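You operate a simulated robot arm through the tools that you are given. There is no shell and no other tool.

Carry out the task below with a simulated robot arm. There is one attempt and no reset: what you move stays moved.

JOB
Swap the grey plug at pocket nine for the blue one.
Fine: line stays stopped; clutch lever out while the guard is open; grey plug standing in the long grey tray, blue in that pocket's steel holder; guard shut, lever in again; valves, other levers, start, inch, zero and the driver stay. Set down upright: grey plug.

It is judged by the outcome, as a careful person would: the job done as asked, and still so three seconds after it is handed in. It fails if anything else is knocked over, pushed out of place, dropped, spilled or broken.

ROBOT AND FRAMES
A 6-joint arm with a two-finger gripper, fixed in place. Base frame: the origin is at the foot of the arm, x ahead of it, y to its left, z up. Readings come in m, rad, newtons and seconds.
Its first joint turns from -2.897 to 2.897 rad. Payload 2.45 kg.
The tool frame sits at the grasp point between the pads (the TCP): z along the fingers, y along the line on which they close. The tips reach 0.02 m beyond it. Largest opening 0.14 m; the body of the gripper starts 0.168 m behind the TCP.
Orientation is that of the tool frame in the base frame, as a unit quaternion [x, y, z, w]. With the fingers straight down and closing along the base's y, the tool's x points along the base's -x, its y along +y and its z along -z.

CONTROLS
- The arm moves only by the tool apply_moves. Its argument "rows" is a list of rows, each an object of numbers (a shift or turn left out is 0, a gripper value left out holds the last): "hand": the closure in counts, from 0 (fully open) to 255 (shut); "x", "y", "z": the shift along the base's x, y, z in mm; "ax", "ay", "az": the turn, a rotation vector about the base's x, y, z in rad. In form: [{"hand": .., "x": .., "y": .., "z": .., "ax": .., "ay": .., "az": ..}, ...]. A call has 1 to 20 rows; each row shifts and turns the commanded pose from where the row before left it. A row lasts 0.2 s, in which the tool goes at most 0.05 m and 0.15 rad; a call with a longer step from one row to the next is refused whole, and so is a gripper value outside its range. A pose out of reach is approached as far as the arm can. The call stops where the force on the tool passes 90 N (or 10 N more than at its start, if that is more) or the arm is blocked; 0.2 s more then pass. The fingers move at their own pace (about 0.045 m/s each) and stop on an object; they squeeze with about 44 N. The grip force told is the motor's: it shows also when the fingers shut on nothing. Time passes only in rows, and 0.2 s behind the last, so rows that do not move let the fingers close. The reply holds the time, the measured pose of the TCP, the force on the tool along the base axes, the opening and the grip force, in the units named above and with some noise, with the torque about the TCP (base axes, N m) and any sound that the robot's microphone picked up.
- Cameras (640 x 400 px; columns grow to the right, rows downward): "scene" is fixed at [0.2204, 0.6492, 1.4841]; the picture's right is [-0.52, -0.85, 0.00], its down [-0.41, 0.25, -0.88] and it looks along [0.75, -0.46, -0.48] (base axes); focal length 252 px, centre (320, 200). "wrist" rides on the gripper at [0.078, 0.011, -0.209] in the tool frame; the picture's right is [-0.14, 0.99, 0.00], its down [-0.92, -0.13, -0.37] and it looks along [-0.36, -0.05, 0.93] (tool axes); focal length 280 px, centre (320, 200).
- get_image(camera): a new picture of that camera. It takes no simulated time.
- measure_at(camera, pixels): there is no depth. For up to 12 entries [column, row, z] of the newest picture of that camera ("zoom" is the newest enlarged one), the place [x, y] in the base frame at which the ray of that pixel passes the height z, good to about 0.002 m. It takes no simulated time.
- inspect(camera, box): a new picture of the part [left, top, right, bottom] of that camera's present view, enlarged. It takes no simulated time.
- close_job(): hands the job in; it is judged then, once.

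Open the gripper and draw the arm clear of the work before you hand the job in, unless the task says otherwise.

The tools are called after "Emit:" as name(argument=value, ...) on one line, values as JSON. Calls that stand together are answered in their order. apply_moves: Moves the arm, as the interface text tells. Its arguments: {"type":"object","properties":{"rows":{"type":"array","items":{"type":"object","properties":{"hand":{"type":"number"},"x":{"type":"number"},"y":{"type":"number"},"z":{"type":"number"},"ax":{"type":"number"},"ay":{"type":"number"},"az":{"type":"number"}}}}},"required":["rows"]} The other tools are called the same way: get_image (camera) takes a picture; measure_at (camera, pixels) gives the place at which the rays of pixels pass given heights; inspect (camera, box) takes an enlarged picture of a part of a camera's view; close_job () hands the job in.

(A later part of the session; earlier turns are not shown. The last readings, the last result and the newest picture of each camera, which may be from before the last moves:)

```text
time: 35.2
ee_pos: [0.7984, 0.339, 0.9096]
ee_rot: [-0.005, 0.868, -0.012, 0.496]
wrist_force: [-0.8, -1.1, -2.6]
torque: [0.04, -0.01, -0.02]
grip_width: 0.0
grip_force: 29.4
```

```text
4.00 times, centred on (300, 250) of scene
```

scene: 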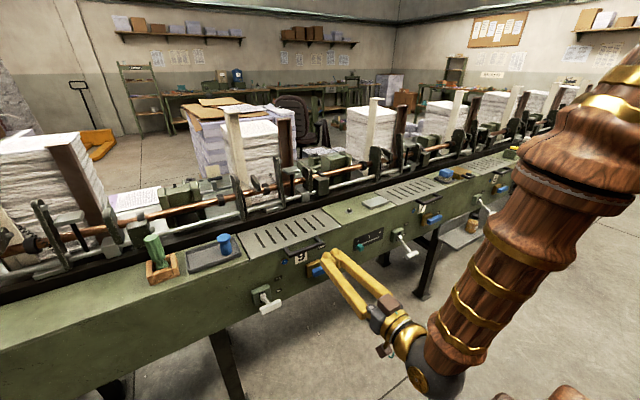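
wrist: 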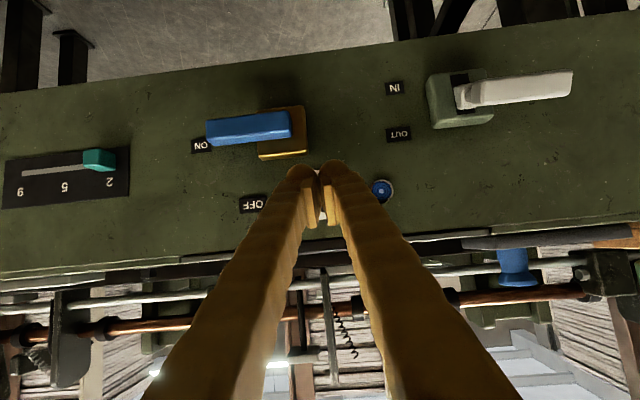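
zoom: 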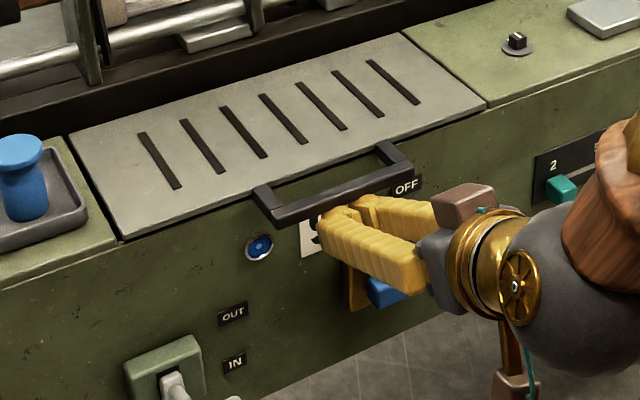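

Contact just begins (−2.6 N). I slip 12 mm further along the finger axis under the bar and lift along the hinge arc to about 30°.

Emit:
apply_moves(rows=[{"x": 12, "z": -7}, {"x": 1, "z": 9}, {"x": 1, "z": 17}, {"x": 2.3, "z": 17.6}, {"x": 3.8, "z": 17.3}, {"x": 5.3, "z": 16.9}, {"x": 6.8, "z": 16.4}, {}])

Emit:
inspect(camera="scene", box=[200, 180, 380, 292])

Emit:
get_image(camera="wrist")

```text
time: 37.0
ee_pos: [0.8321, 0.3375, 0.9963]
ee_rot: [-0.006, 0.868, -0.011, 0.496]
wrist_force: [0.0, -1.1, -0.7]
torque: [0.01, -0.05, 0.03]
grip_width: 0.0
grip_force: 29.7
```

```text
3.56 times, centred on (290, 236) of scene
```

zoom: 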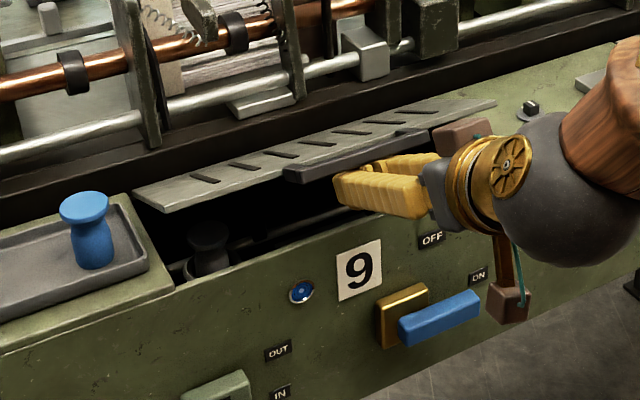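

```text
taken
```

wrist: 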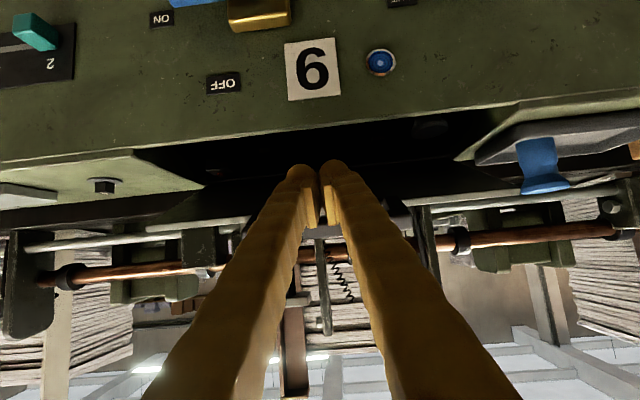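

The guard is lifting, hinged at its rear, and a dark plug shows inside near scene zoom (210,245). I keep following the arc to about 70°.

Emit:
apply_moves(rows=[{"x": 8.2, "z": 15.7}, {"x": 9.5, "z": 14.9}, {"x": 10.8, "z": 14}, {"x": 12, "z": 13}, {"x": 13.1, "z": 12}, {"x": 14.1, "z": 10.8}, {"x": 14.9, "z": 9.5}, {"x": 15.7, "z": 8.2}, {"x": 16.4, "z": 6.8}, {}])

Emit:
inspect(camera="scene", box=[200, 160, 380, 272])

Emit:
get_image(camera="wrist")

```text
time: 39.2
ee_pos: [0.946, 0.3385, 1.1007]
ee_rot: [-0.007, 0.869, -0.011, 0.495]
wrist_force: [0.0, 0.5, -2.8]
torque: [0.03, -0.01, -0.01]
grip_width: 0.0002
grip_force: 29.2
```

```text
3.56 times, centred on (290, 216) of scene
```

zoom: 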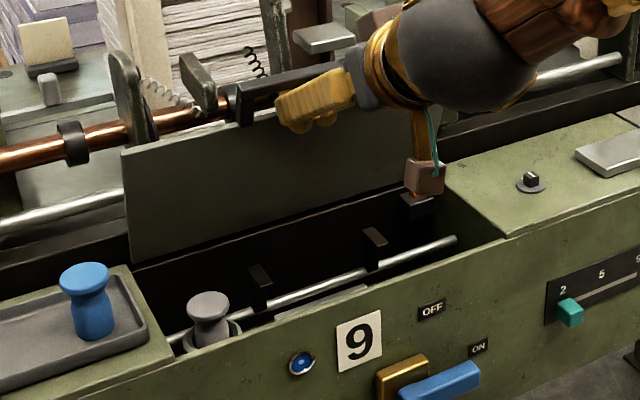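

```text
taken
```

wrist: 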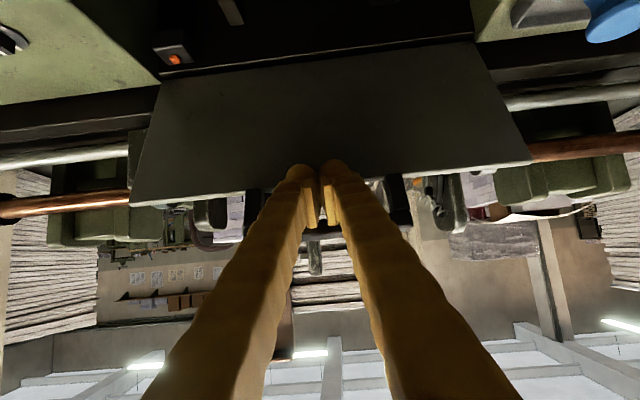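

The guard is near 70° open; the grey plug stands in a ring-shaped holder at scene zoom (208,320). I continue pushing it past upright in gentle steps.

Emit:
apply_moves(rows=[{"x": 16.9, "z": 5.3}, {"x": 17.3, "z": 3.8}, {"x": 17.6, "z": 2.3}, {"x": 17.7, "z": 0.8}, {}])

Emit:
inspect(camera="scene", box=[200, 140, 380, 252])

Emit:
get_image(camera="wrist")

```text
time: 40.2
ee_pos: [1.0068, 0.3384, 1.1135]
ee_rot: [-0.005, 0.869, -0.01, 0.495]
wrist_force: [-47.5, -11.8, 14.4]
torque: [0.06, -0.55, -0.25]
grip_width: 0.0003
grip_force: 28.6
stopped in row 5: the force on the tool passed its limit at 155 N (the readings are from after the stop); the commanded pose is now the measured one
```

```text
3.56 times, centred on (290, 196) of scene
```

zoom: 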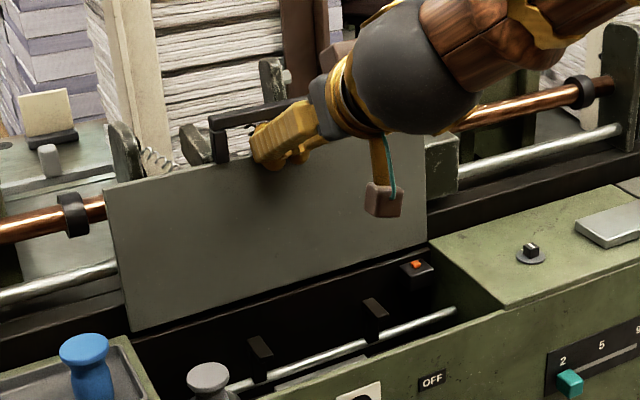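

```text
taken
```

wrist: 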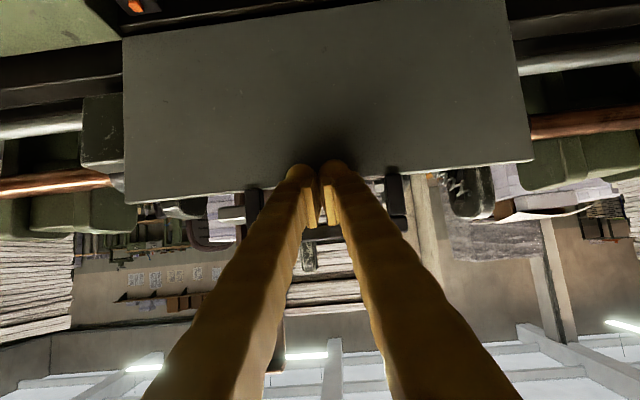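

It met a stop at about 90° (force −47 N after stopping). I ease back a few mm straight out to see whether the guard stays by itself.

Emit:
apply_moves(rows=[{"x": -8, "z": 0}, {"x": -10, "z": 0}, {}])

Emit:
inspect(camera="scene", box=[200, 140, 380, 252])

Emit:
get_image(camera="wrist")

```text
time: 41.0
ee_pos: [0.9907, 0.338, 1.1107]
ee_rot: [-0.006, 0.869, -0.011, 0.494]
wrist_force: [0.6, 0.9, -1.2]
torque: [0.0, 0.0, 0.01]
grip_width: 0.0
grip_force: 29.2
```

```text
3.56 times, centred on (290, 196) of scene
```

zoom: 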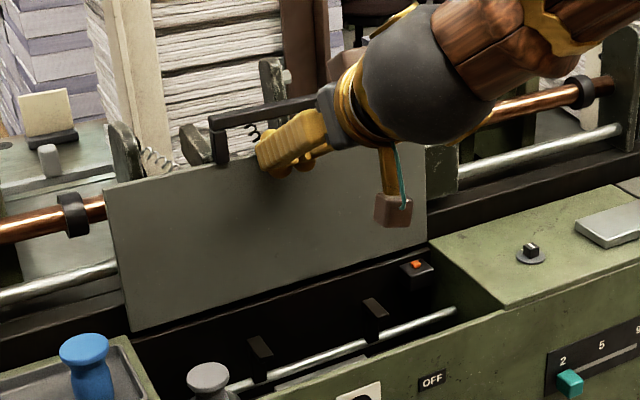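

```text
taken
```

wrist: 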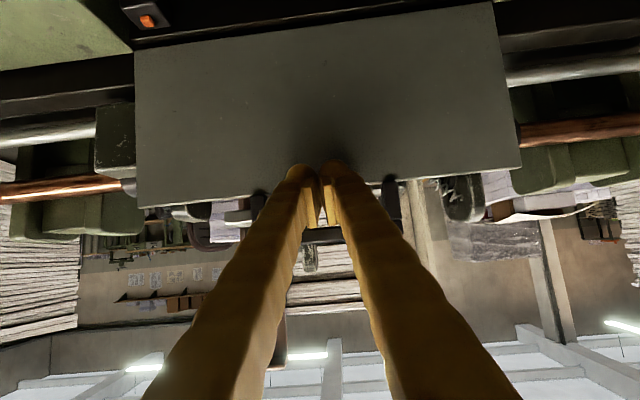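

Guard didn't move as I backed away. I withdraw further along the aisle direction and verify it stays open.

Emit:
apply_moves(rows=[{"x": -10}, {"x": -25}, {"x": -40}, {"x": -40}, {"x": -40}, {}, {}])

Emit:
get_image(camera="scene")

Emit:
inspect(camera="scene", box=[140, 180, 340, 305])

Emit:
get_image(camera="wrist")

```text
time: 42.6
ee_pos: [0.8346, 0.339, 1.1103]
ee_rot: [-0.007, 0.869, -0.011, 0.494]
wrist_force: [0.5, 0.5, 0.4]
torque: [0.0, -0.02, -0.05]
grip_width: 0.0
grip_force: 29.0
```

```text
taken
```

scene: 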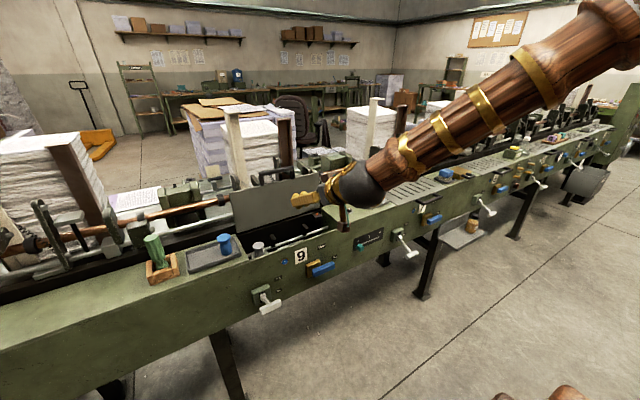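

```text
3.20 times, centred on (240, 242) of scene
```

zoom: 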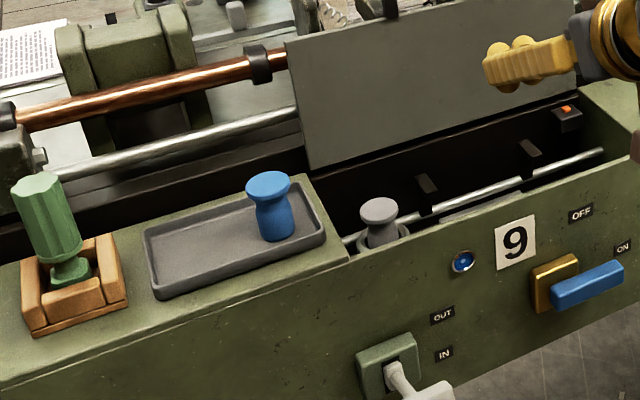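

```text
taken
```

wrist: 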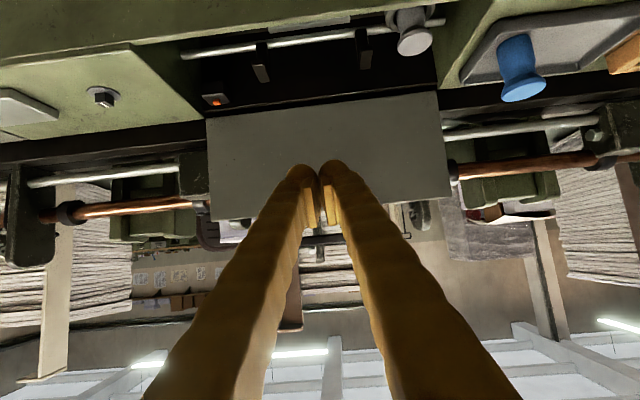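

The guard stays open on its own; the grey plug stands in the holder at scene zoom (380,225). I raise the tool, turn it to vertical and open it, then look at the plugs from above.

Emit:
apply_moves(rows=[{"hand": 60, "x": -12, "y": 18, "z": 15, "ay": 0.15}, {"x": -10, "y": 20, "z": 15, "ay": 0.15}, {"x": -5, "y": 20, "z": 15, "ay": 0.15}, {"y": 20, "z": 15, "ay": 0.15}, {"y": 20, "z": 10, "ay": 0.15}, {"y": 20, "ay": 0.15}, {"ay": 0.147}, {}, {}])

Emit:
get_image(camera="wrist")

```text
time: 44.6
ee_pos: [0.8081, 0.458, 1.1799]
ee_rot: [-0.01, 1.0, -0.006, -0.007]
wrist_force: [0.6, -0.3, -0.7]
torque: [0.03, -0.02, 0.0]
grip_width: 0.1069
grip_force: 0.0
```

```text
taken
```

wrist: 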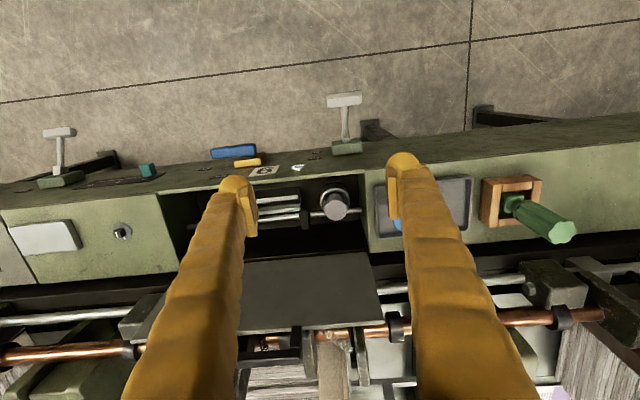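

Emit:
inspect(camera="wrist", box=[260, 160, 420, 260])

Emit:
inspect(camera="scene", box=[216, 220, 296, 270])

```text
4.00 times, centred on (340, 210) of wrist
```

zoom: 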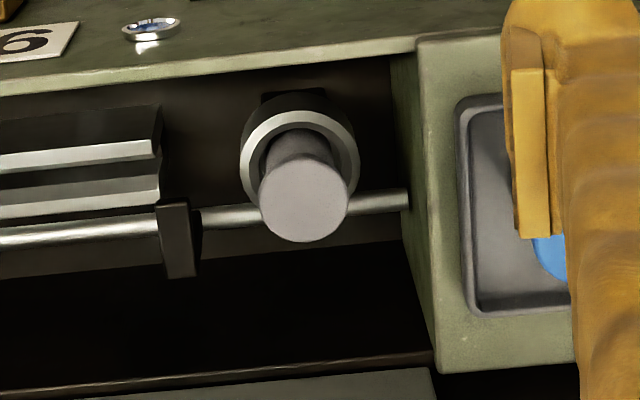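

```text
8.00 times, centred on (256, 245) of scene
```

zoom: 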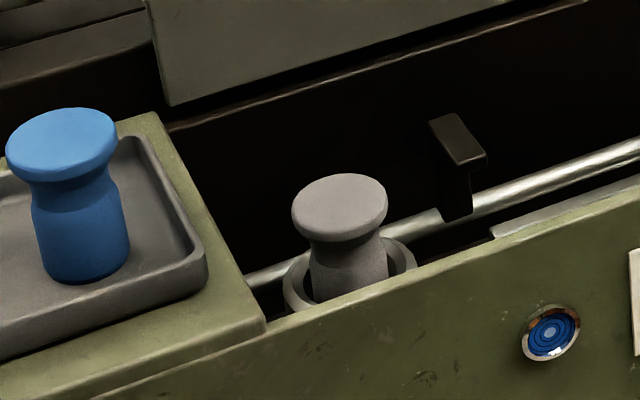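

Measuring grey plug's top (scene (258.5,246), wrist (336,210)) and the holder's ring (wrist (335,199.5), scene (260,254.5)).

Emit:
measure_at(camera="wrist", pixels=[[336.25, 210, 0.9], [336.25, 210, 0.95], [335, 199.5, 0.88], [335, 199.5, 0.92], [320, 199.5, 0.9], [349.5, 197.5, 0.9], [325, 209, 0.945], [347, 209, 0.945]])

Emit:
measure_at(camera="scene", pixels=[[258.5, 245.9, 0.9], [258.5, 245.9, 0.95], [259.75, 254.5, 0.88], [259.75, 254.5, 0.92], [252.5, 246, 0.945], [264.5, 246, 0.945], [223.75, 238.1, 0.99], [217, 238.3, 0.99], [230.5, 238, 0.99]])

```text
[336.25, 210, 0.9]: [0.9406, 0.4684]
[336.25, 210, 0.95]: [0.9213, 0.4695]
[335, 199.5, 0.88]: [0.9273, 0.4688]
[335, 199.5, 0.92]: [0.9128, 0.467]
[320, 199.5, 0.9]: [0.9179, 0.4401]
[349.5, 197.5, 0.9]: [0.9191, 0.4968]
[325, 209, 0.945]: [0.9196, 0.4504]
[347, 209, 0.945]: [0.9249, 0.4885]
```

```text
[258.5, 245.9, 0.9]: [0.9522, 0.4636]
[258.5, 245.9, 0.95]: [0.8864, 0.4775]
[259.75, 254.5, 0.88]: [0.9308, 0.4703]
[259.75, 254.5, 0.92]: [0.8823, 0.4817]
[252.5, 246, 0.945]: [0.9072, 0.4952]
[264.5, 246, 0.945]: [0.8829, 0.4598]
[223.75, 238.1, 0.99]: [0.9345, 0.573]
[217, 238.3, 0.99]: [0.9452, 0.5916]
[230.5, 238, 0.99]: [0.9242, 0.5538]
```

Grey plug: top at about (0.935,0.468,0.912); ring top z≈0.884, about (0.93,0.468). I test how far out a vertical tool can reach at this height before choosing the grip direction.

Emit:
apply_moves(rows=[{"x": 30}, {"x": 30}, {"x": 30}, {"x": 34, "y": 10}, {}])

Emit:
get_image(camera="wrist")

Emit:
get_image(camera="scene")

```text
time: 45.8
ee_pos: [0.9344, 0.4674, 1.1791]
ee_rot: [-0.009, 1.0, -0.006, -0.008]
wrist_force: [-0.1, 0.2, -0.7]
torque: [0.02, 0.04, -0.03]
grip_width: 0.1072
grip_force: 0.1
```

```text
taken
```

wrist: 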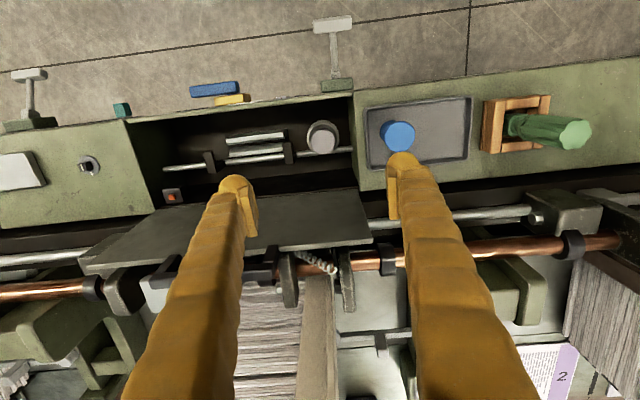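

```text
taken
```

scene: 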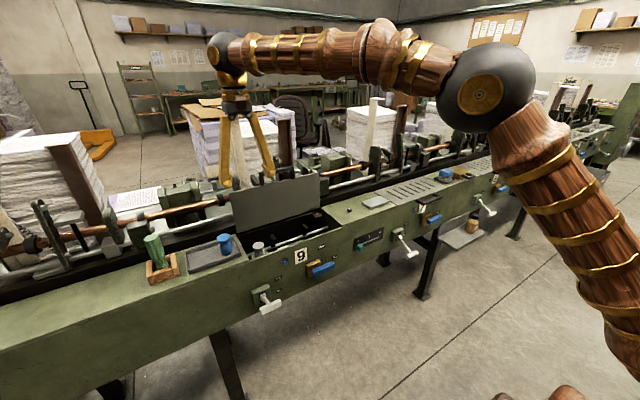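

Vertical reach is fine out here (r=1.045). I check where the open guard's top edge (wrist (368,240) etc.) and the plugs lie from this view.

Emit:
inspect(camera="wrist", box=[280, 90, 480, 215])

Emit:
measure_at(camera="wrist", pixels=[[369, 238, 1.09], [85, 268, 1.09], [360, 190, 0.93], [155, 210, 0.93], [391, 252, 1.13], [322, 136, 0.9125], [397, 136, 0.995]])

```text
3.20 times, centred on (380, 152) of wrist
```

zoom: 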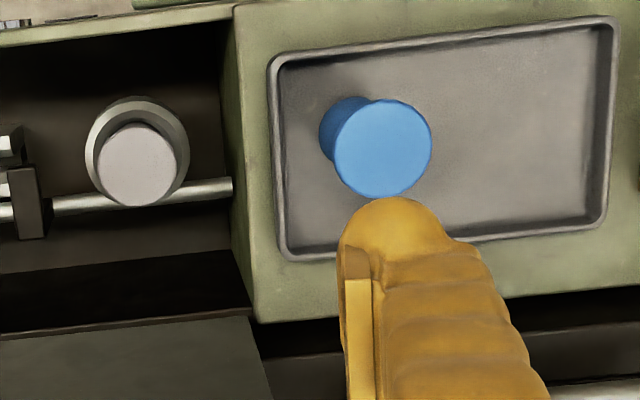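

```text
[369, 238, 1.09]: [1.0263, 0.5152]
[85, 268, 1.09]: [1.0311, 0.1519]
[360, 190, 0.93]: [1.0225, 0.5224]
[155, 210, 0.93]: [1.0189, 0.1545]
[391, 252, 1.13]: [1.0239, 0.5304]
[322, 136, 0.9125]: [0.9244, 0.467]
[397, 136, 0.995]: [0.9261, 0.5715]
```

Guard stands about vertical at x≈1.02–1.03. I refine the plug tops and find the height of the rod running behind the holder (wrist (352,148), scene (247,255)).

Emit:
measure_at(camera="wrist", pixels=[[322.8, 141, 0.9125], [322.8, 137, 0.884], [399.4, 135.8, 0.995], [351.9, 148.3, 0.85], [351.9, 148.3, 0.9], [306.5, 137, 0.884], [339, 137, 0.884], [280.6, 154.5, 0.85], [280.6, 154.5, 0.9], [353.5, 120, 0.934], [290, 102, 0.934]])

Emit:
measure_at(camera="scene", pixels=[[247, 255.3, 0.85], [247, 255.3, 0.9], [275, 246.5, 0.85], [275, 246.5, 0.9], [251.6, 256.2, 0.884], [267.9, 252.5, 0.884]])

```text
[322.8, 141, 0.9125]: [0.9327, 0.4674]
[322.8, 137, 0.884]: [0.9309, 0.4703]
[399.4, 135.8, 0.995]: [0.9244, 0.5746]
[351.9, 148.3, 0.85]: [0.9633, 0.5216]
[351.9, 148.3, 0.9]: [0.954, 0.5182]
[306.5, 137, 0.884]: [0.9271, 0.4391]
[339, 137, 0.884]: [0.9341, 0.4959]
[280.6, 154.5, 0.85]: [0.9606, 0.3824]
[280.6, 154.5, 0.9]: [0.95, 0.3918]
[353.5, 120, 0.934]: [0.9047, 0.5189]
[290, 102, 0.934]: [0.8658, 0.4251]
```

```text
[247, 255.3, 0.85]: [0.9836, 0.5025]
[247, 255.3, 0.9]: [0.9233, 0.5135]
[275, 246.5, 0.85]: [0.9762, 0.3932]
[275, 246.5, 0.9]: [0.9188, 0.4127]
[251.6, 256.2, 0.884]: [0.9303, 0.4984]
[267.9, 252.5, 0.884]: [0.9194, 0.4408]
```

The rod is at x≈0.958 with its top at z≈0.876, safely below planned tips. There is only 50 mm to the cavity's left wall, so I turn the gripper 90° to close along x, staying at z=1.18.

Emit:
apply_moves(rows=[{"hand": 140, "az": 0.145, "ax": 0.012, "ay": -0.016}, {"az": 0.145}, {"az": 0.145}, {"az": 0.145}, {"az": 0.145}, {"az": 0.145}, {"az": 0.145}, {"az": 0.145}, {"az": 0.145}, {"az": 0.145}, {"az": 0.103}, {}])

Emit:
get_image(camera="wrist")

Emit:
get_image(camera="scene")

```text
time: 48.4
ee_pos: [0.9318, 0.4663, 1.1813]
ee_rot: [0.709, -0.705, -0.001, -0.002]
wrist_force: [0.3, 0.1, 1.0]
torque: [0.02, 0.01, 0.0]
grip_width: 0.0631
grip_force: 0.0
```

```text
taken
```

wrist: 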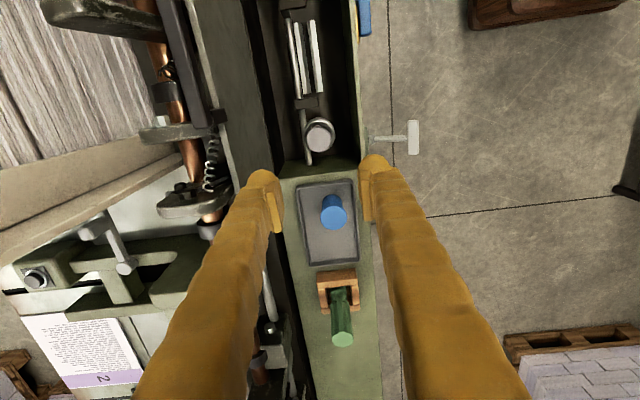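

```text
taken
```

scene: 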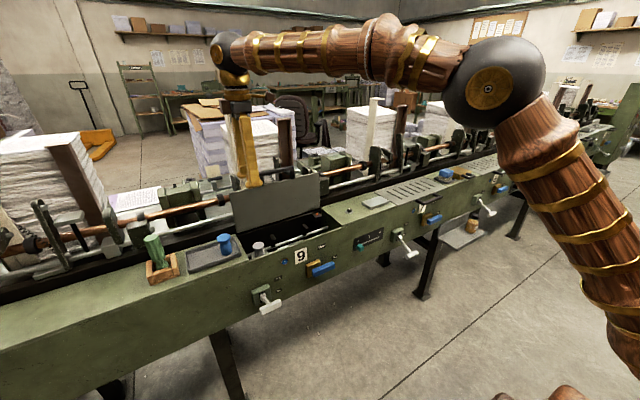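

Yaw done; closing is now along x. I descend to z≈1.05 above the grey plug and check alignment.

Emit:
apply_moves(rows=[{"y": 2, "z": -45}, {"z": -45}, {"z": -40}, {}])

Emit:
get_image(camera="wrist")

Emit:
inspect(camera="wrist", box=[240, 90, 400, 190])

```text
time: 49.4
ee_pos: [0.9344, 0.4669, 1.0515]
ee_rot: [0.708, -0.706, 0.0, -0.001]
wrist_force: [0.5, -0.2, 0.2]
torque: [-0.05, 0.01, 0.01]
grip_width: 0.0631
grip_force: 0.1
```

```text
taken
```

wrist: 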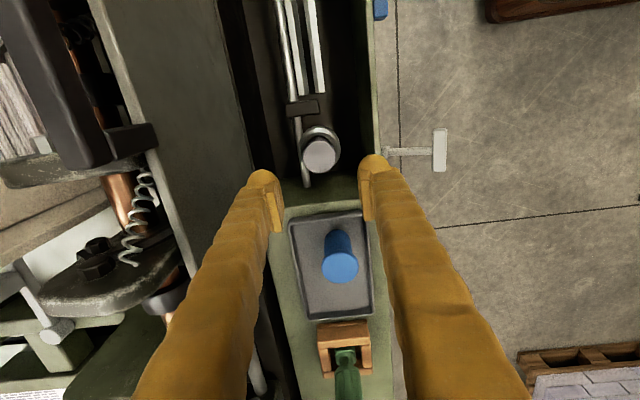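

```text
4.00 times, centred on (320, 140) of wrist
```

zoom: 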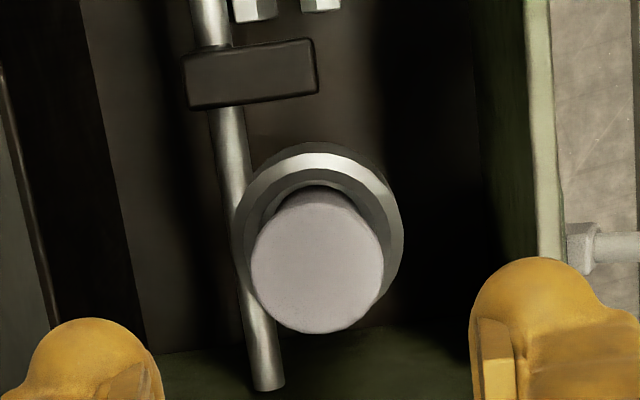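

Grey plug's top is at wrist (319.5,155.8), ring centre (319.5,147.5): measure.

Emit:
measure_at(camera="wrist", pixels=[[319.5, 155.8, 0.9125], [319.5, 147.5, 0.884], [303, 156, 0.9125], [336, 156, 0.9125], [297.5, 148, 0.884], [341, 148, 0.884], [339.5, 262, 0.995]])

```text
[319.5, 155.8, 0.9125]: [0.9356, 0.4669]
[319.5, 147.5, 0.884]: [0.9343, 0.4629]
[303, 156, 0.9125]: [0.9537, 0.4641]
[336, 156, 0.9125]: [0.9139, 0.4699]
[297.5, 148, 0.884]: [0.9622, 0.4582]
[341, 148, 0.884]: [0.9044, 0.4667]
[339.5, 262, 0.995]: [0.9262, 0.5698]
```

Plug centre ≈(0.934,0.467), diameter 40 mm; the tool is directly above. I descend to z=0.913 and close.

Emit:
apply_moves(rows=[{"z": -40}, {"z": -40}, {"z": -30}, {"z": -18}, {"z": -10}, {}])

Emit:
get_image(camera="wrist")

Emit:
inspect(camera="scene", box=[200, 190, 320, 265])

```text
time: 50.8
ee_pos: [0.9327, 0.4672, 0.9125]
ee_rot: [0.709, -0.705, 0.0, -0.002]
wrist_force: [0.3, 0.0, 0.2]
torque: [0.0, -0.02, -0.03]
grip_width: 0.0629
grip_force: 0.0
```

```text
taken
```

wrist: 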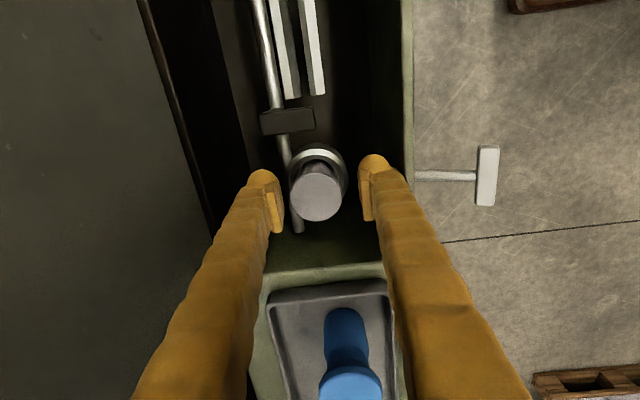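

```text
5.33 times, centred on (260, 228) of scene
```

zoom: 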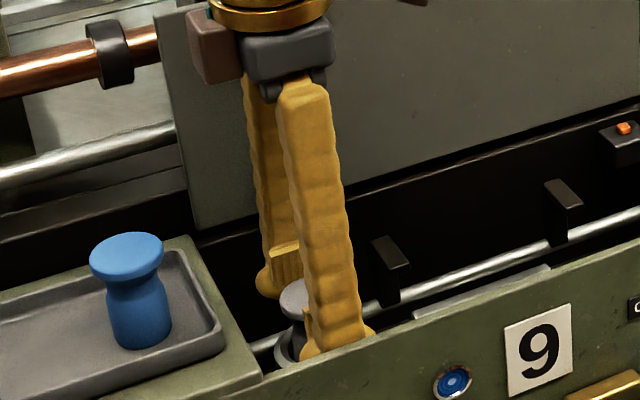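

Plug head (316,195) is about 3 mm to +x of the finger mid-line; I shift x +2.5 mm and close.

Emit:
apply_moves(rows=[{"x": 2.5}, {"hand": 255}, {}, {}, {}])

Emit:
get_image(camera="wrist")

```text
time: 52.0
ee_pos: [0.9339, 0.4683, 0.9131]
ee_rot: [0.708, -0.706, 0.0, -0.003]
wrist_force: [0.9, 1.1, 2.0]
torque: [0.05, -0.01, 0.0]
grip_width: 0.0369
grip_force: 44.4
```

```text
taken
```

wrist: 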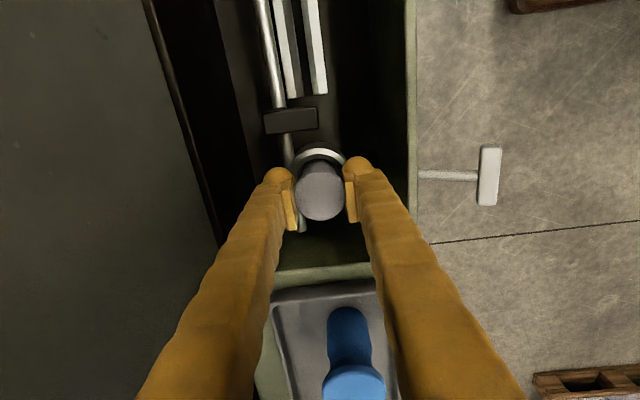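

Gripped at 36.9 mm. I lift straight up slowly out of the holder and check.

Emit:
apply_moves(rows=[{"z": 8}, {"z": 12}, {"z": 15}, {"z": 20}, {"z": 25}, {"z": 30}, {}])

Emit:
get_image(camera="wrist")

Emit:
inspect(camera="scene", box=[160, 170, 320, 270])

```text
time: 53.6
ee_pos: [0.934, 0.4682, 1.0252]
ee_rot: [0.708, -0.706, -0.001, -0.001]
wrist_force: [0.2, 0.3, -0.4]
torque: [0.01, -0.01, 0.02]
grip_width: 0.0365
grip_force: 43.6
```

```text
taken
```

wrist: 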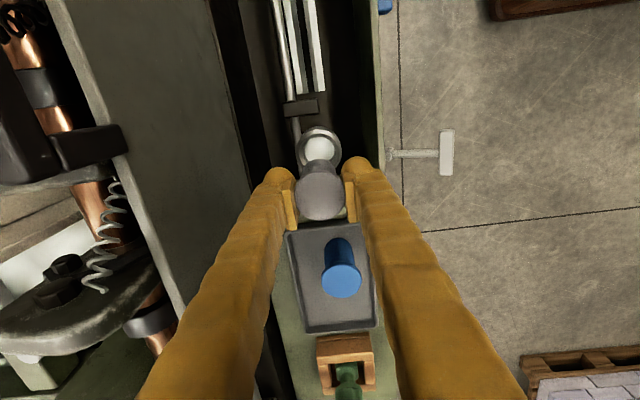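

```text
4.00 times, centred on (240, 220) of scene
```

zoom: 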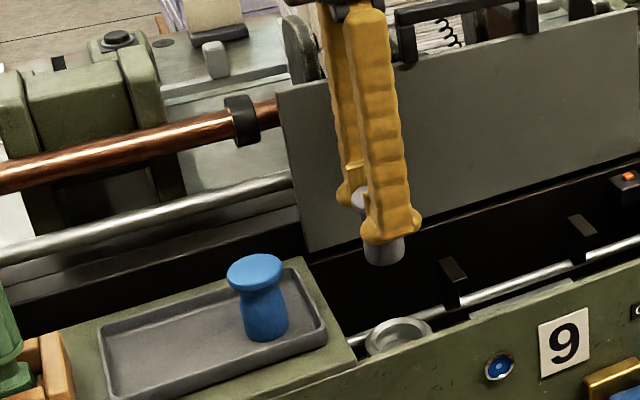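

The grey plug hangs cleanly and the holder ring is empty. I measure the tray's extent and the driver's top, plus the empty holder centre for later.

Emit:
inspect(camera="wrist", box=[240, 110, 420, 222])

Emit:
measure_at(camera="wrist", pixels=[[287, 233, 0.945], [370, 225, 0.945], [379, 326, 0.945], [305, 334, 0.945], [341, 281, 0.995], [320, 147, 0.884], [317, 340, 0.96], [372, 340, 0.96]])

Emit:
measure_at(camera="scene", pixels=[[152, 237, 1.0], [152, 237, 1.1], [146, 270, 0.96], [178, 261, 0.96], [260, 253.5, 0.884]])

```text
3.56 times, centred on (330, 166) of wrist
```

zoom: 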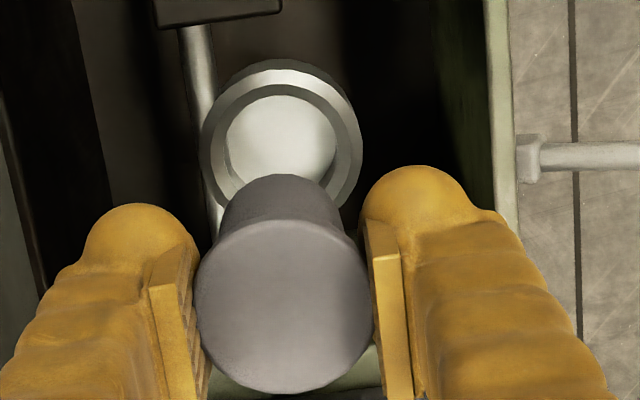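

```text
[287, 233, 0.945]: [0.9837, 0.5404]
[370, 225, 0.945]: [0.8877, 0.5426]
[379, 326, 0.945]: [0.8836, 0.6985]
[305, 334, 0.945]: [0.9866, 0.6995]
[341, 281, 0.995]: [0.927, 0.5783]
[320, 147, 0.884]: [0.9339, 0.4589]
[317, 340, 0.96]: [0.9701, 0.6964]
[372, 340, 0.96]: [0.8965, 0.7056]
```

```text
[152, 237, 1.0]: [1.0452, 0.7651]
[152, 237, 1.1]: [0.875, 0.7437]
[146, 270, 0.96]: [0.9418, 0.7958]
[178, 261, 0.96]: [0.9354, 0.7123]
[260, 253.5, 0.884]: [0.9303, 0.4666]
```

Tray spans x 0.885–0.985, y 0.541–0.699; blue stands at (0.926,0.575). I raise to z≈1.09, pass above the blue plug, and go to (0.935,0.645).

Emit:
apply_moves(rows=[{"z": 35}, {"z": 30}, {"y": 40}, {"y": 40}, {"y": 40}, {"y": 40}, {"y": 17}, {}])

Emit:
get_image(camera="wrist")

Emit:
inspect(camera="scene", box=[120, 150, 280, 280])

```text
time: 55.4
ee_pos: [0.9362, 0.6471, 1.0881]
ee_rot: [0.709, -0.705, -0.001, -0.002]
wrist_force: [0.1, 0.8, 0.1]
torque: [0.01, 0.0, -0.02]
grip_width: 0.0363
grip_force: 43.8
```

```text
taken
```

wrist: 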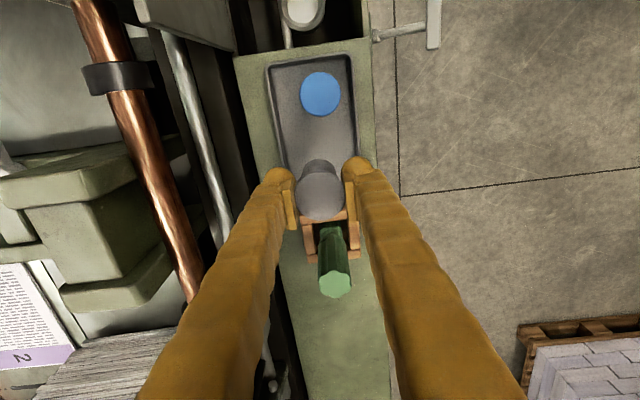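

```text
3.08 times, centred on (200, 215) of scene
```

zoom: 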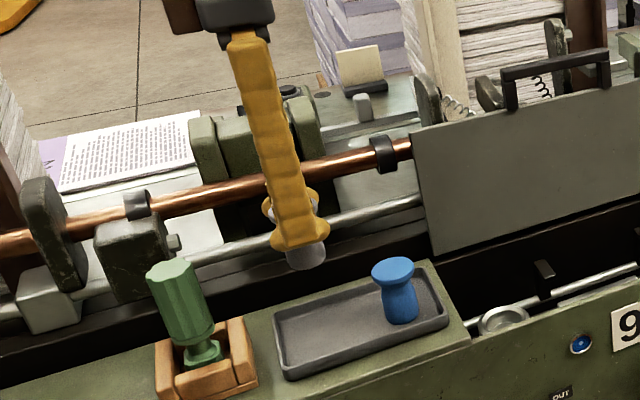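

Position is over the tray's free part, driver clear by ~60 mm. I descend to just above the tray floor, then step down finely until contact.

Emit:
apply_moves(rows=[{"z": -30}, {"z": -30}, {"z": -20}, {"z": -4}, {}])

Emit:
inspect(camera="scene", box=[150, 200, 270, 290])

```text
time: 56.6
ee_pos: [0.9353, 0.6459, 1.0041]
ee_rot: [0.708, -0.706, 0.0, -0.002]
wrist_force: [0.8, -0.4, -0.1]
torque: [-0.02, 0.02, 0.01]
grip_width: 0.0363
grip_force: 44.3
```

```text
4.44 times, centred on (210, 245) of scene
```

zoom: 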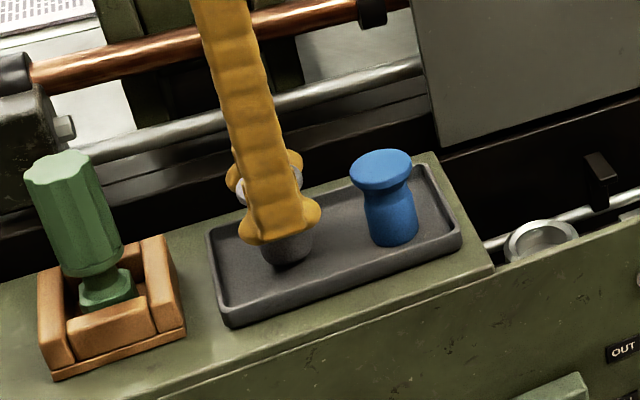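

Close to the tray floor, no contact yet. I step down 2 mm at a time.

Emit:
apply_moves(rows=[{"z": -2}, {"z": -2}, {"z": -2}, {}])

```text
time: 57.6
ee_pos: [0.9347, 0.6452, 0.9996]
ee_rot: [0.709, -0.705, -0.002, -0.001]
wrist_force: [-1.0, 0.3, -1.2]
torque: [-0.01, 0.03, -0.03]
grip_width: 0.0363
grip_force: 43.8
```

Emit:
apply_moves(rows=[{"z": -1.5}, {"z": -1.5}, {}])

Emit:
inspect(camera="scene", box=[150, 200, 270, 290])

```text
time: 58.4
ee_pos: [0.9346, 0.6459, 0.9968]
ee_rot: [0.708, -0.706, -0.001, -0.003]
wrist_force: [-0.3, 0.8, 7.0]
torque: [0.07, 0.17, -0.03]
grip_width: 0.0367
grip_force: 44.3
```

```text
4.44 times, centred on (210, 245) of scene
```

zoom: 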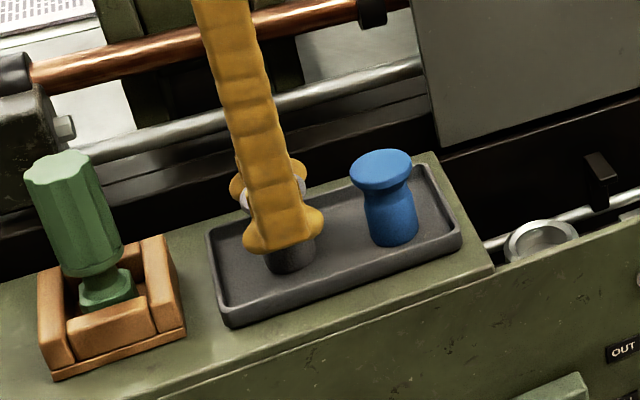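

Contact at 7 N: the plug stands on the tray. I open gently and rise straight up.

Emit:
apply_moves(rows=[{"hand": 180}, {"hand": 165}, {"hand": 140}, {}, {"z": 20}, {"z": 40}, {"z": 40}, {}])

Emit:
inspect(camera="scene", box=[150, 200, 270, 290])

Emit:
get_image(camera="wrist")

```text
time: 60.2
ee_pos: [0.9347, 0.646, 1.096]
ee_rot: [0.708, -0.706, 0.0, -0.002]
wrist_force: [-0.1, -0.3, -0.7]
torque: [0.0, 0.0, 0.01]
grip_width: 0.0629
grip_force: 0.0
```

```text
4.44 times, centred on (210, 245) of scene
```

zoom: 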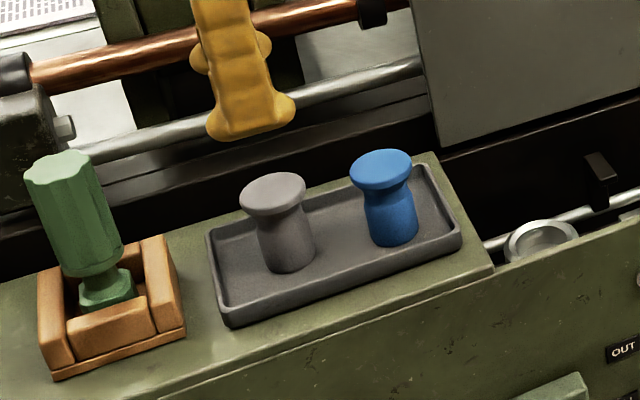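

```text
taken
```

wrist: 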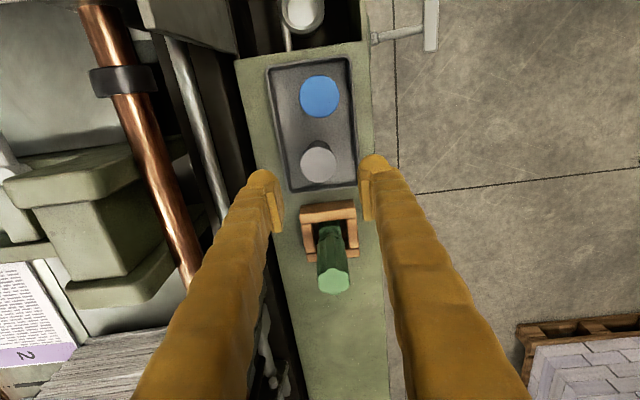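

Grey stands upright in the tray. I measure both tops from here (blue (320,96), grey (319,163)), using grey's known place as a check.

Emit:
inspect(camera="wrist", box=[250, 50, 410, 200])

Emit:
measure_at(camera="wrist", pixels=[[319.5, 163, 0.995], [320, 96, 0.995], [302, 12, 0.884]])

```text
2.67 times, centred on (330, 125) of wrist
```

zoom: 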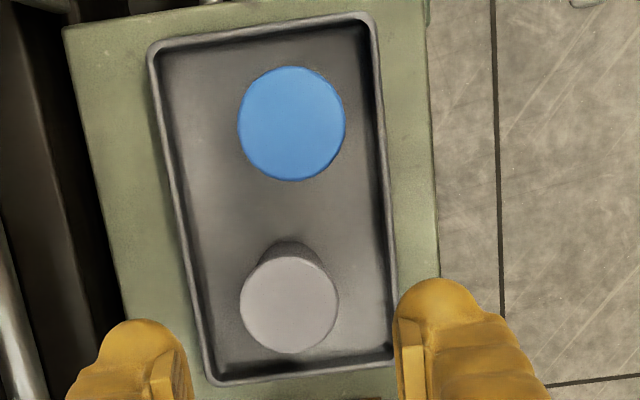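

```text
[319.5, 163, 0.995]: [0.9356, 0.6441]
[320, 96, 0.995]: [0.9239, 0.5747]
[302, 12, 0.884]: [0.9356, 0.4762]
```

Grey reads (0.936,0.644), true to within 2 mm; blue is at (0.924,0.575). I move above blue and descend partway to check.

Emit:
apply_moves(rows=[{"x": -5, "y": -35}, {"x": -5.5, "y": -35.5}, {"z": -30}, {"z": -25}, {}])

Emit:
get_image(camera="wrist")

```text
time: 61.4
ee_pos: [0.9244, 0.5749, 1.0392]
ee_rot: [0.709, -0.706, 0.0, -0.003]
wrist_force: [-0.2, -0.4, -0.1]
torque: [0.01, -0.02, -0.01]
grip_width: 0.0635
grip_force: 0.0
```

```text
taken
```

wrist: 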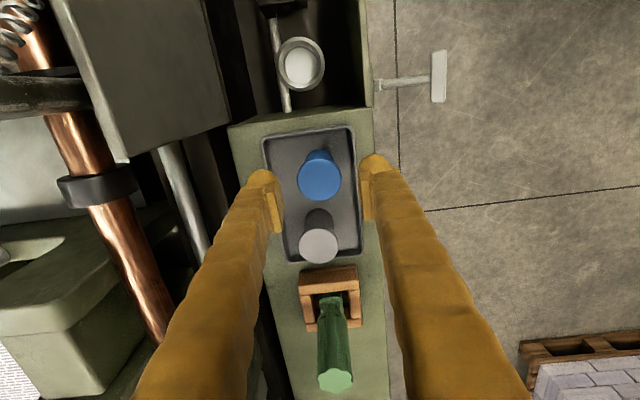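

Blue's top is centred (320,177) between the fingers. I descend to z≈0.9965 and close.

Emit:
measure_at(camera="wrist", pixels=[[320, 177, 0.995], [301, 64, 0.884], [319, 245, 0.995]])

Emit:
apply_moves(rows=[{"z": -25}, {"z": -17}, {}, {"hand": 255}, {}, {}, {}])

Emit:
get_image(camera="wrist")

```text
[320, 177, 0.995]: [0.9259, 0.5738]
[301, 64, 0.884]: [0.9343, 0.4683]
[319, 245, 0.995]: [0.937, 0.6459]
```

```text
time: 63.0
ee_pos: [0.9253, 0.5748, 0.9973]
ee_rot: [0.708, -0.706, 0.0, -0.002]
wrist_force: [-0.8, 0.8, 0.2]
torque: [0.0, 0.02, 0.03]
grip_width: 0.0365
grip_force: 43.6
```

```text
taken
```

wrist: 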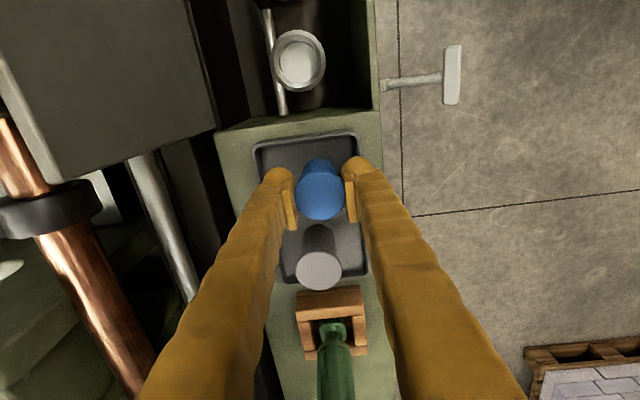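

Blue gripped at 36.5 mm, same as grey. The ring reads (0.934,0.468), agreeing with grey's pick pose. I lift and carry it above the holder.

Emit:
apply_moves(rows=[{"z": 10}, {"z": 25}, {"z": 35}, {"x": 2, "y": -30}, {"x": 3, "y": -40}, {"x": 4, "y": -37}, {"z": -25}, {}])

Emit:
get_image(camera="wrist")

Emit:
inspect(camera="scene", box=[180, 190, 300, 265])

```text
time: 64.8
ee_pos: [0.9332, 0.4667, 1.0443]
ee_rot: [0.708, -0.706, -0.001, -0.002]
wrist_force: [0.0, 0.7, 0.4]
torque: [0.01, -0.04, 0.0]
grip_width: 0.0359
grip_force: 43.5
```

```text
taken
```

wrist: 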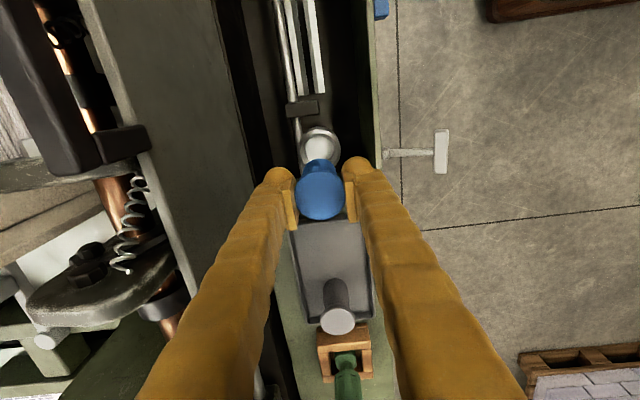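

```text
5.33 times, centred on (240, 228) of scene
```

zoom: 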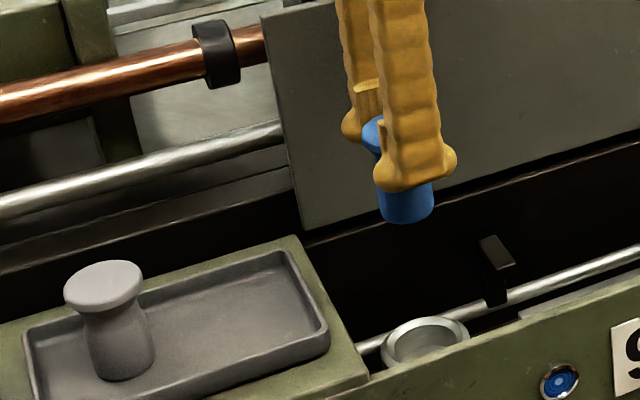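

I hold one row to average out the reading noise before inserting.

Emit:
apply_moves(rows=[{}])

Emit:
apply_moves(rows=[{}])

Emit:
apply_moves(rows=[{}])

```text
time: 65.2
ee_pos: [0.9336, 0.4667, 1.0448]
ee_rot: [0.709, -0.705, -0.001, -0.002]
wrist_force: [-0.6, 0.0, -0.6]
torque: [-0.02, -0.03, -0.04]
grip_width: 0.0363
grip_force: 44.0
```

```text
time: 65.6
ee_pos: [0.9331, 0.4674, 1.0455]
ee_rot: [0.709, -0.706, -0.001, -0.002]
wrist_force: [0.8, 0.2, -0.7]
torque: [-0.04, 0.01, -0.03]
grip_width: 0.0362
grip_force: 44.1
```

```text
time: 66.0
ee_pos: [0.933, 0.4675, 1.0437]
ee_rot: [0.709, -0.705, 0.0, -0.002]
wrist_force: [0.6, -0.3, 0.0]
torque: [0.0, -0.02, -0.01]
grip_width: 0.0362
grip_force: 44.4
```

Averaged (0.9332,0.4671); I correct by +0.8, +1 mm and descend, slowly once near the ring (entry expected at z≈0.945).

Emit:
apply_moves(rows=[{"x": 0.8, "y": 1}, {"z": -35}, {"z": -35}, {"z": -14}, {}])

Emit:
inspect(camera="scene", box=[210, 210, 310, 272])

Emit:
inspect(camera="wrist", box=[240, 110, 420, 222])

```text
time: 67.2
ee_pos: [0.9336, 0.4696, 0.9594]
ee_rot: [0.708, -0.706, -0.001, -0.002]
wrist_force: [0.2, 0.2, 0.1]
torque: [0.0, 0.02, 0.0]
grip_width: 0.0366
grip_force: 43.8
```

```text
6.40 times, centred on (260, 241) of scene
```

zoom: 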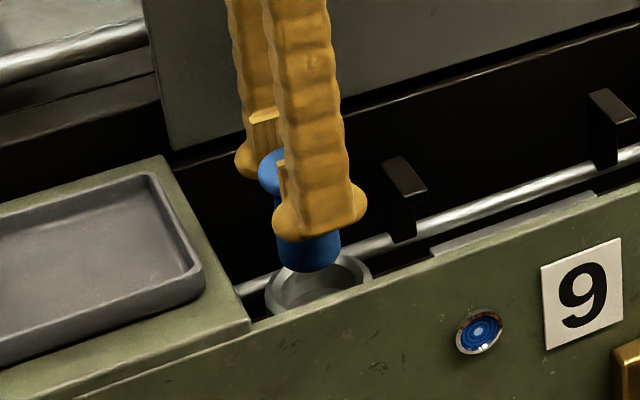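

```text
3.56 times, centred on (330, 166) of wrist
```

zoom: 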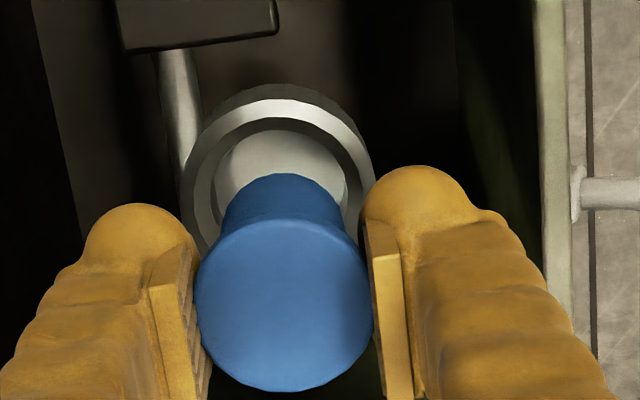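

Plug column (283) matches ring centre (281) and the ring gap is generous. I lower slowly into the holder.

Emit:
apply_moves(rows=[{"z": -8}, {"z": -6}, {"z": -6}, {"z": -6}, {"z": -6}, {"z": -6}, {}])

Emit:
inspect(camera="scene", box=[210, 210, 310, 272])

```text
time: 68.8
ee_pos: [0.9338, 0.4685, 0.922]
ee_rot: [0.708, -0.706, -0.001, -0.001]
wrist_force: [0.5, -0.5, -1.2]
torque: [0.02, 0.0, 0.01]
grip_width: 0.0363
grip_force: 44.1
```

```text
6.40 times, centred on (260, 241) of scene
```

zoom: 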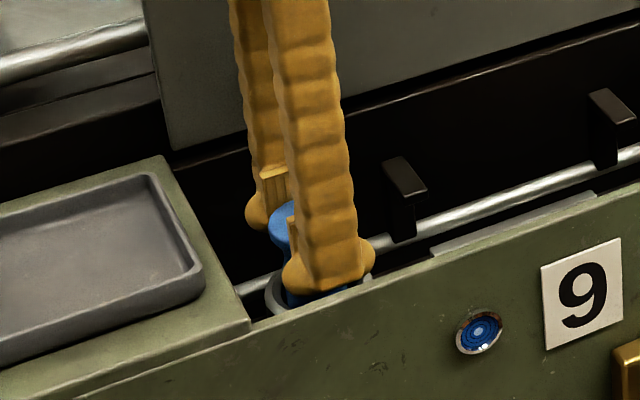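

It is entering freely. I take the last ~9 mm in small steps until contact.

Emit:
apply_moves(rows=[{"z": -3}, {"z": -3}, {"z": -2}, {}])

Emit:
apply_moves(rows=[{"z": -1.5}, {}])

```text
time: 69.8
ee_pos: [0.9325, 0.4683, 0.9139]
ee_rot: [0.708, -0.706, -0.001, -0.004]
wrist_force: [-4.2, 0.4, 15.9]
torque: [0.03, 0.31, -0.01]
grip_width: 0.0365
grip_force: 44.7
```

```text
time: 70.4
ee_pos: [0.9339, 0.4691, 0.9146]
ee_rot: [0.708, -0.706, 0.0, -0.003]
wrist_force: [-0.7, 1.6, 41.7]
torque: [0.05, 0.12, -0.01]
grip_width: 0.0364
grip_force: 43.9
```

Seated (42 N at z=0.914, as grey was). I ease the pressure, open, and rise straight up.

Emit:
apply_moves(rows=[{"z": 1.5}, {"hand": 180}, {"hand": 165}, {"hand": 140}, {}, {"z": 20}, {"z": 40}, {"z": 45}, {"z": 45}, {"z": 45}, {}])

Emit:
get_image(camera="wrist")

Emit:
inspect(camera="scene", box=[160, 180, 320, 280])

```text
time: 72.8
ee_pos: [0.9328, 0.4707, 1.1092]
ee_rot: [0.708, -0.706, -0.001, -0.001]
wrist_force: [0.7, 0.0, 0.1]
torque: [0.01, -0.02, 0.02]
grip_width: 0.063
grip_force: 0.1
```

```text
taken
```

wrist: 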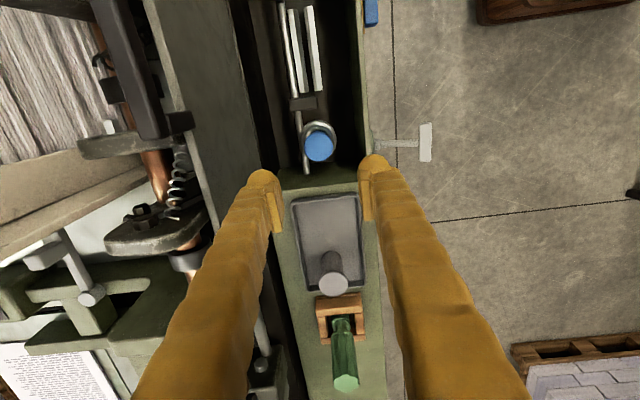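

```text
4.00 times, centred on (240, 230) of scene
```

zoom: 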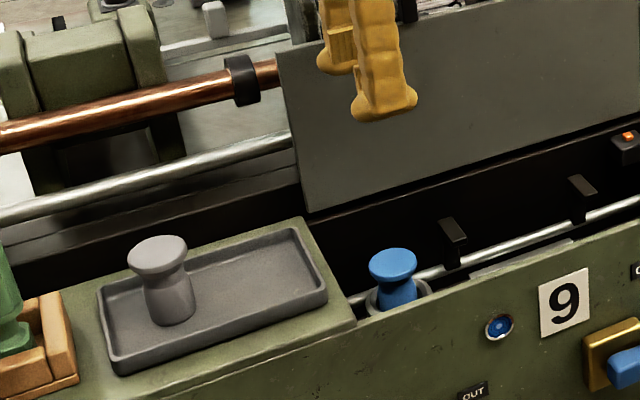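

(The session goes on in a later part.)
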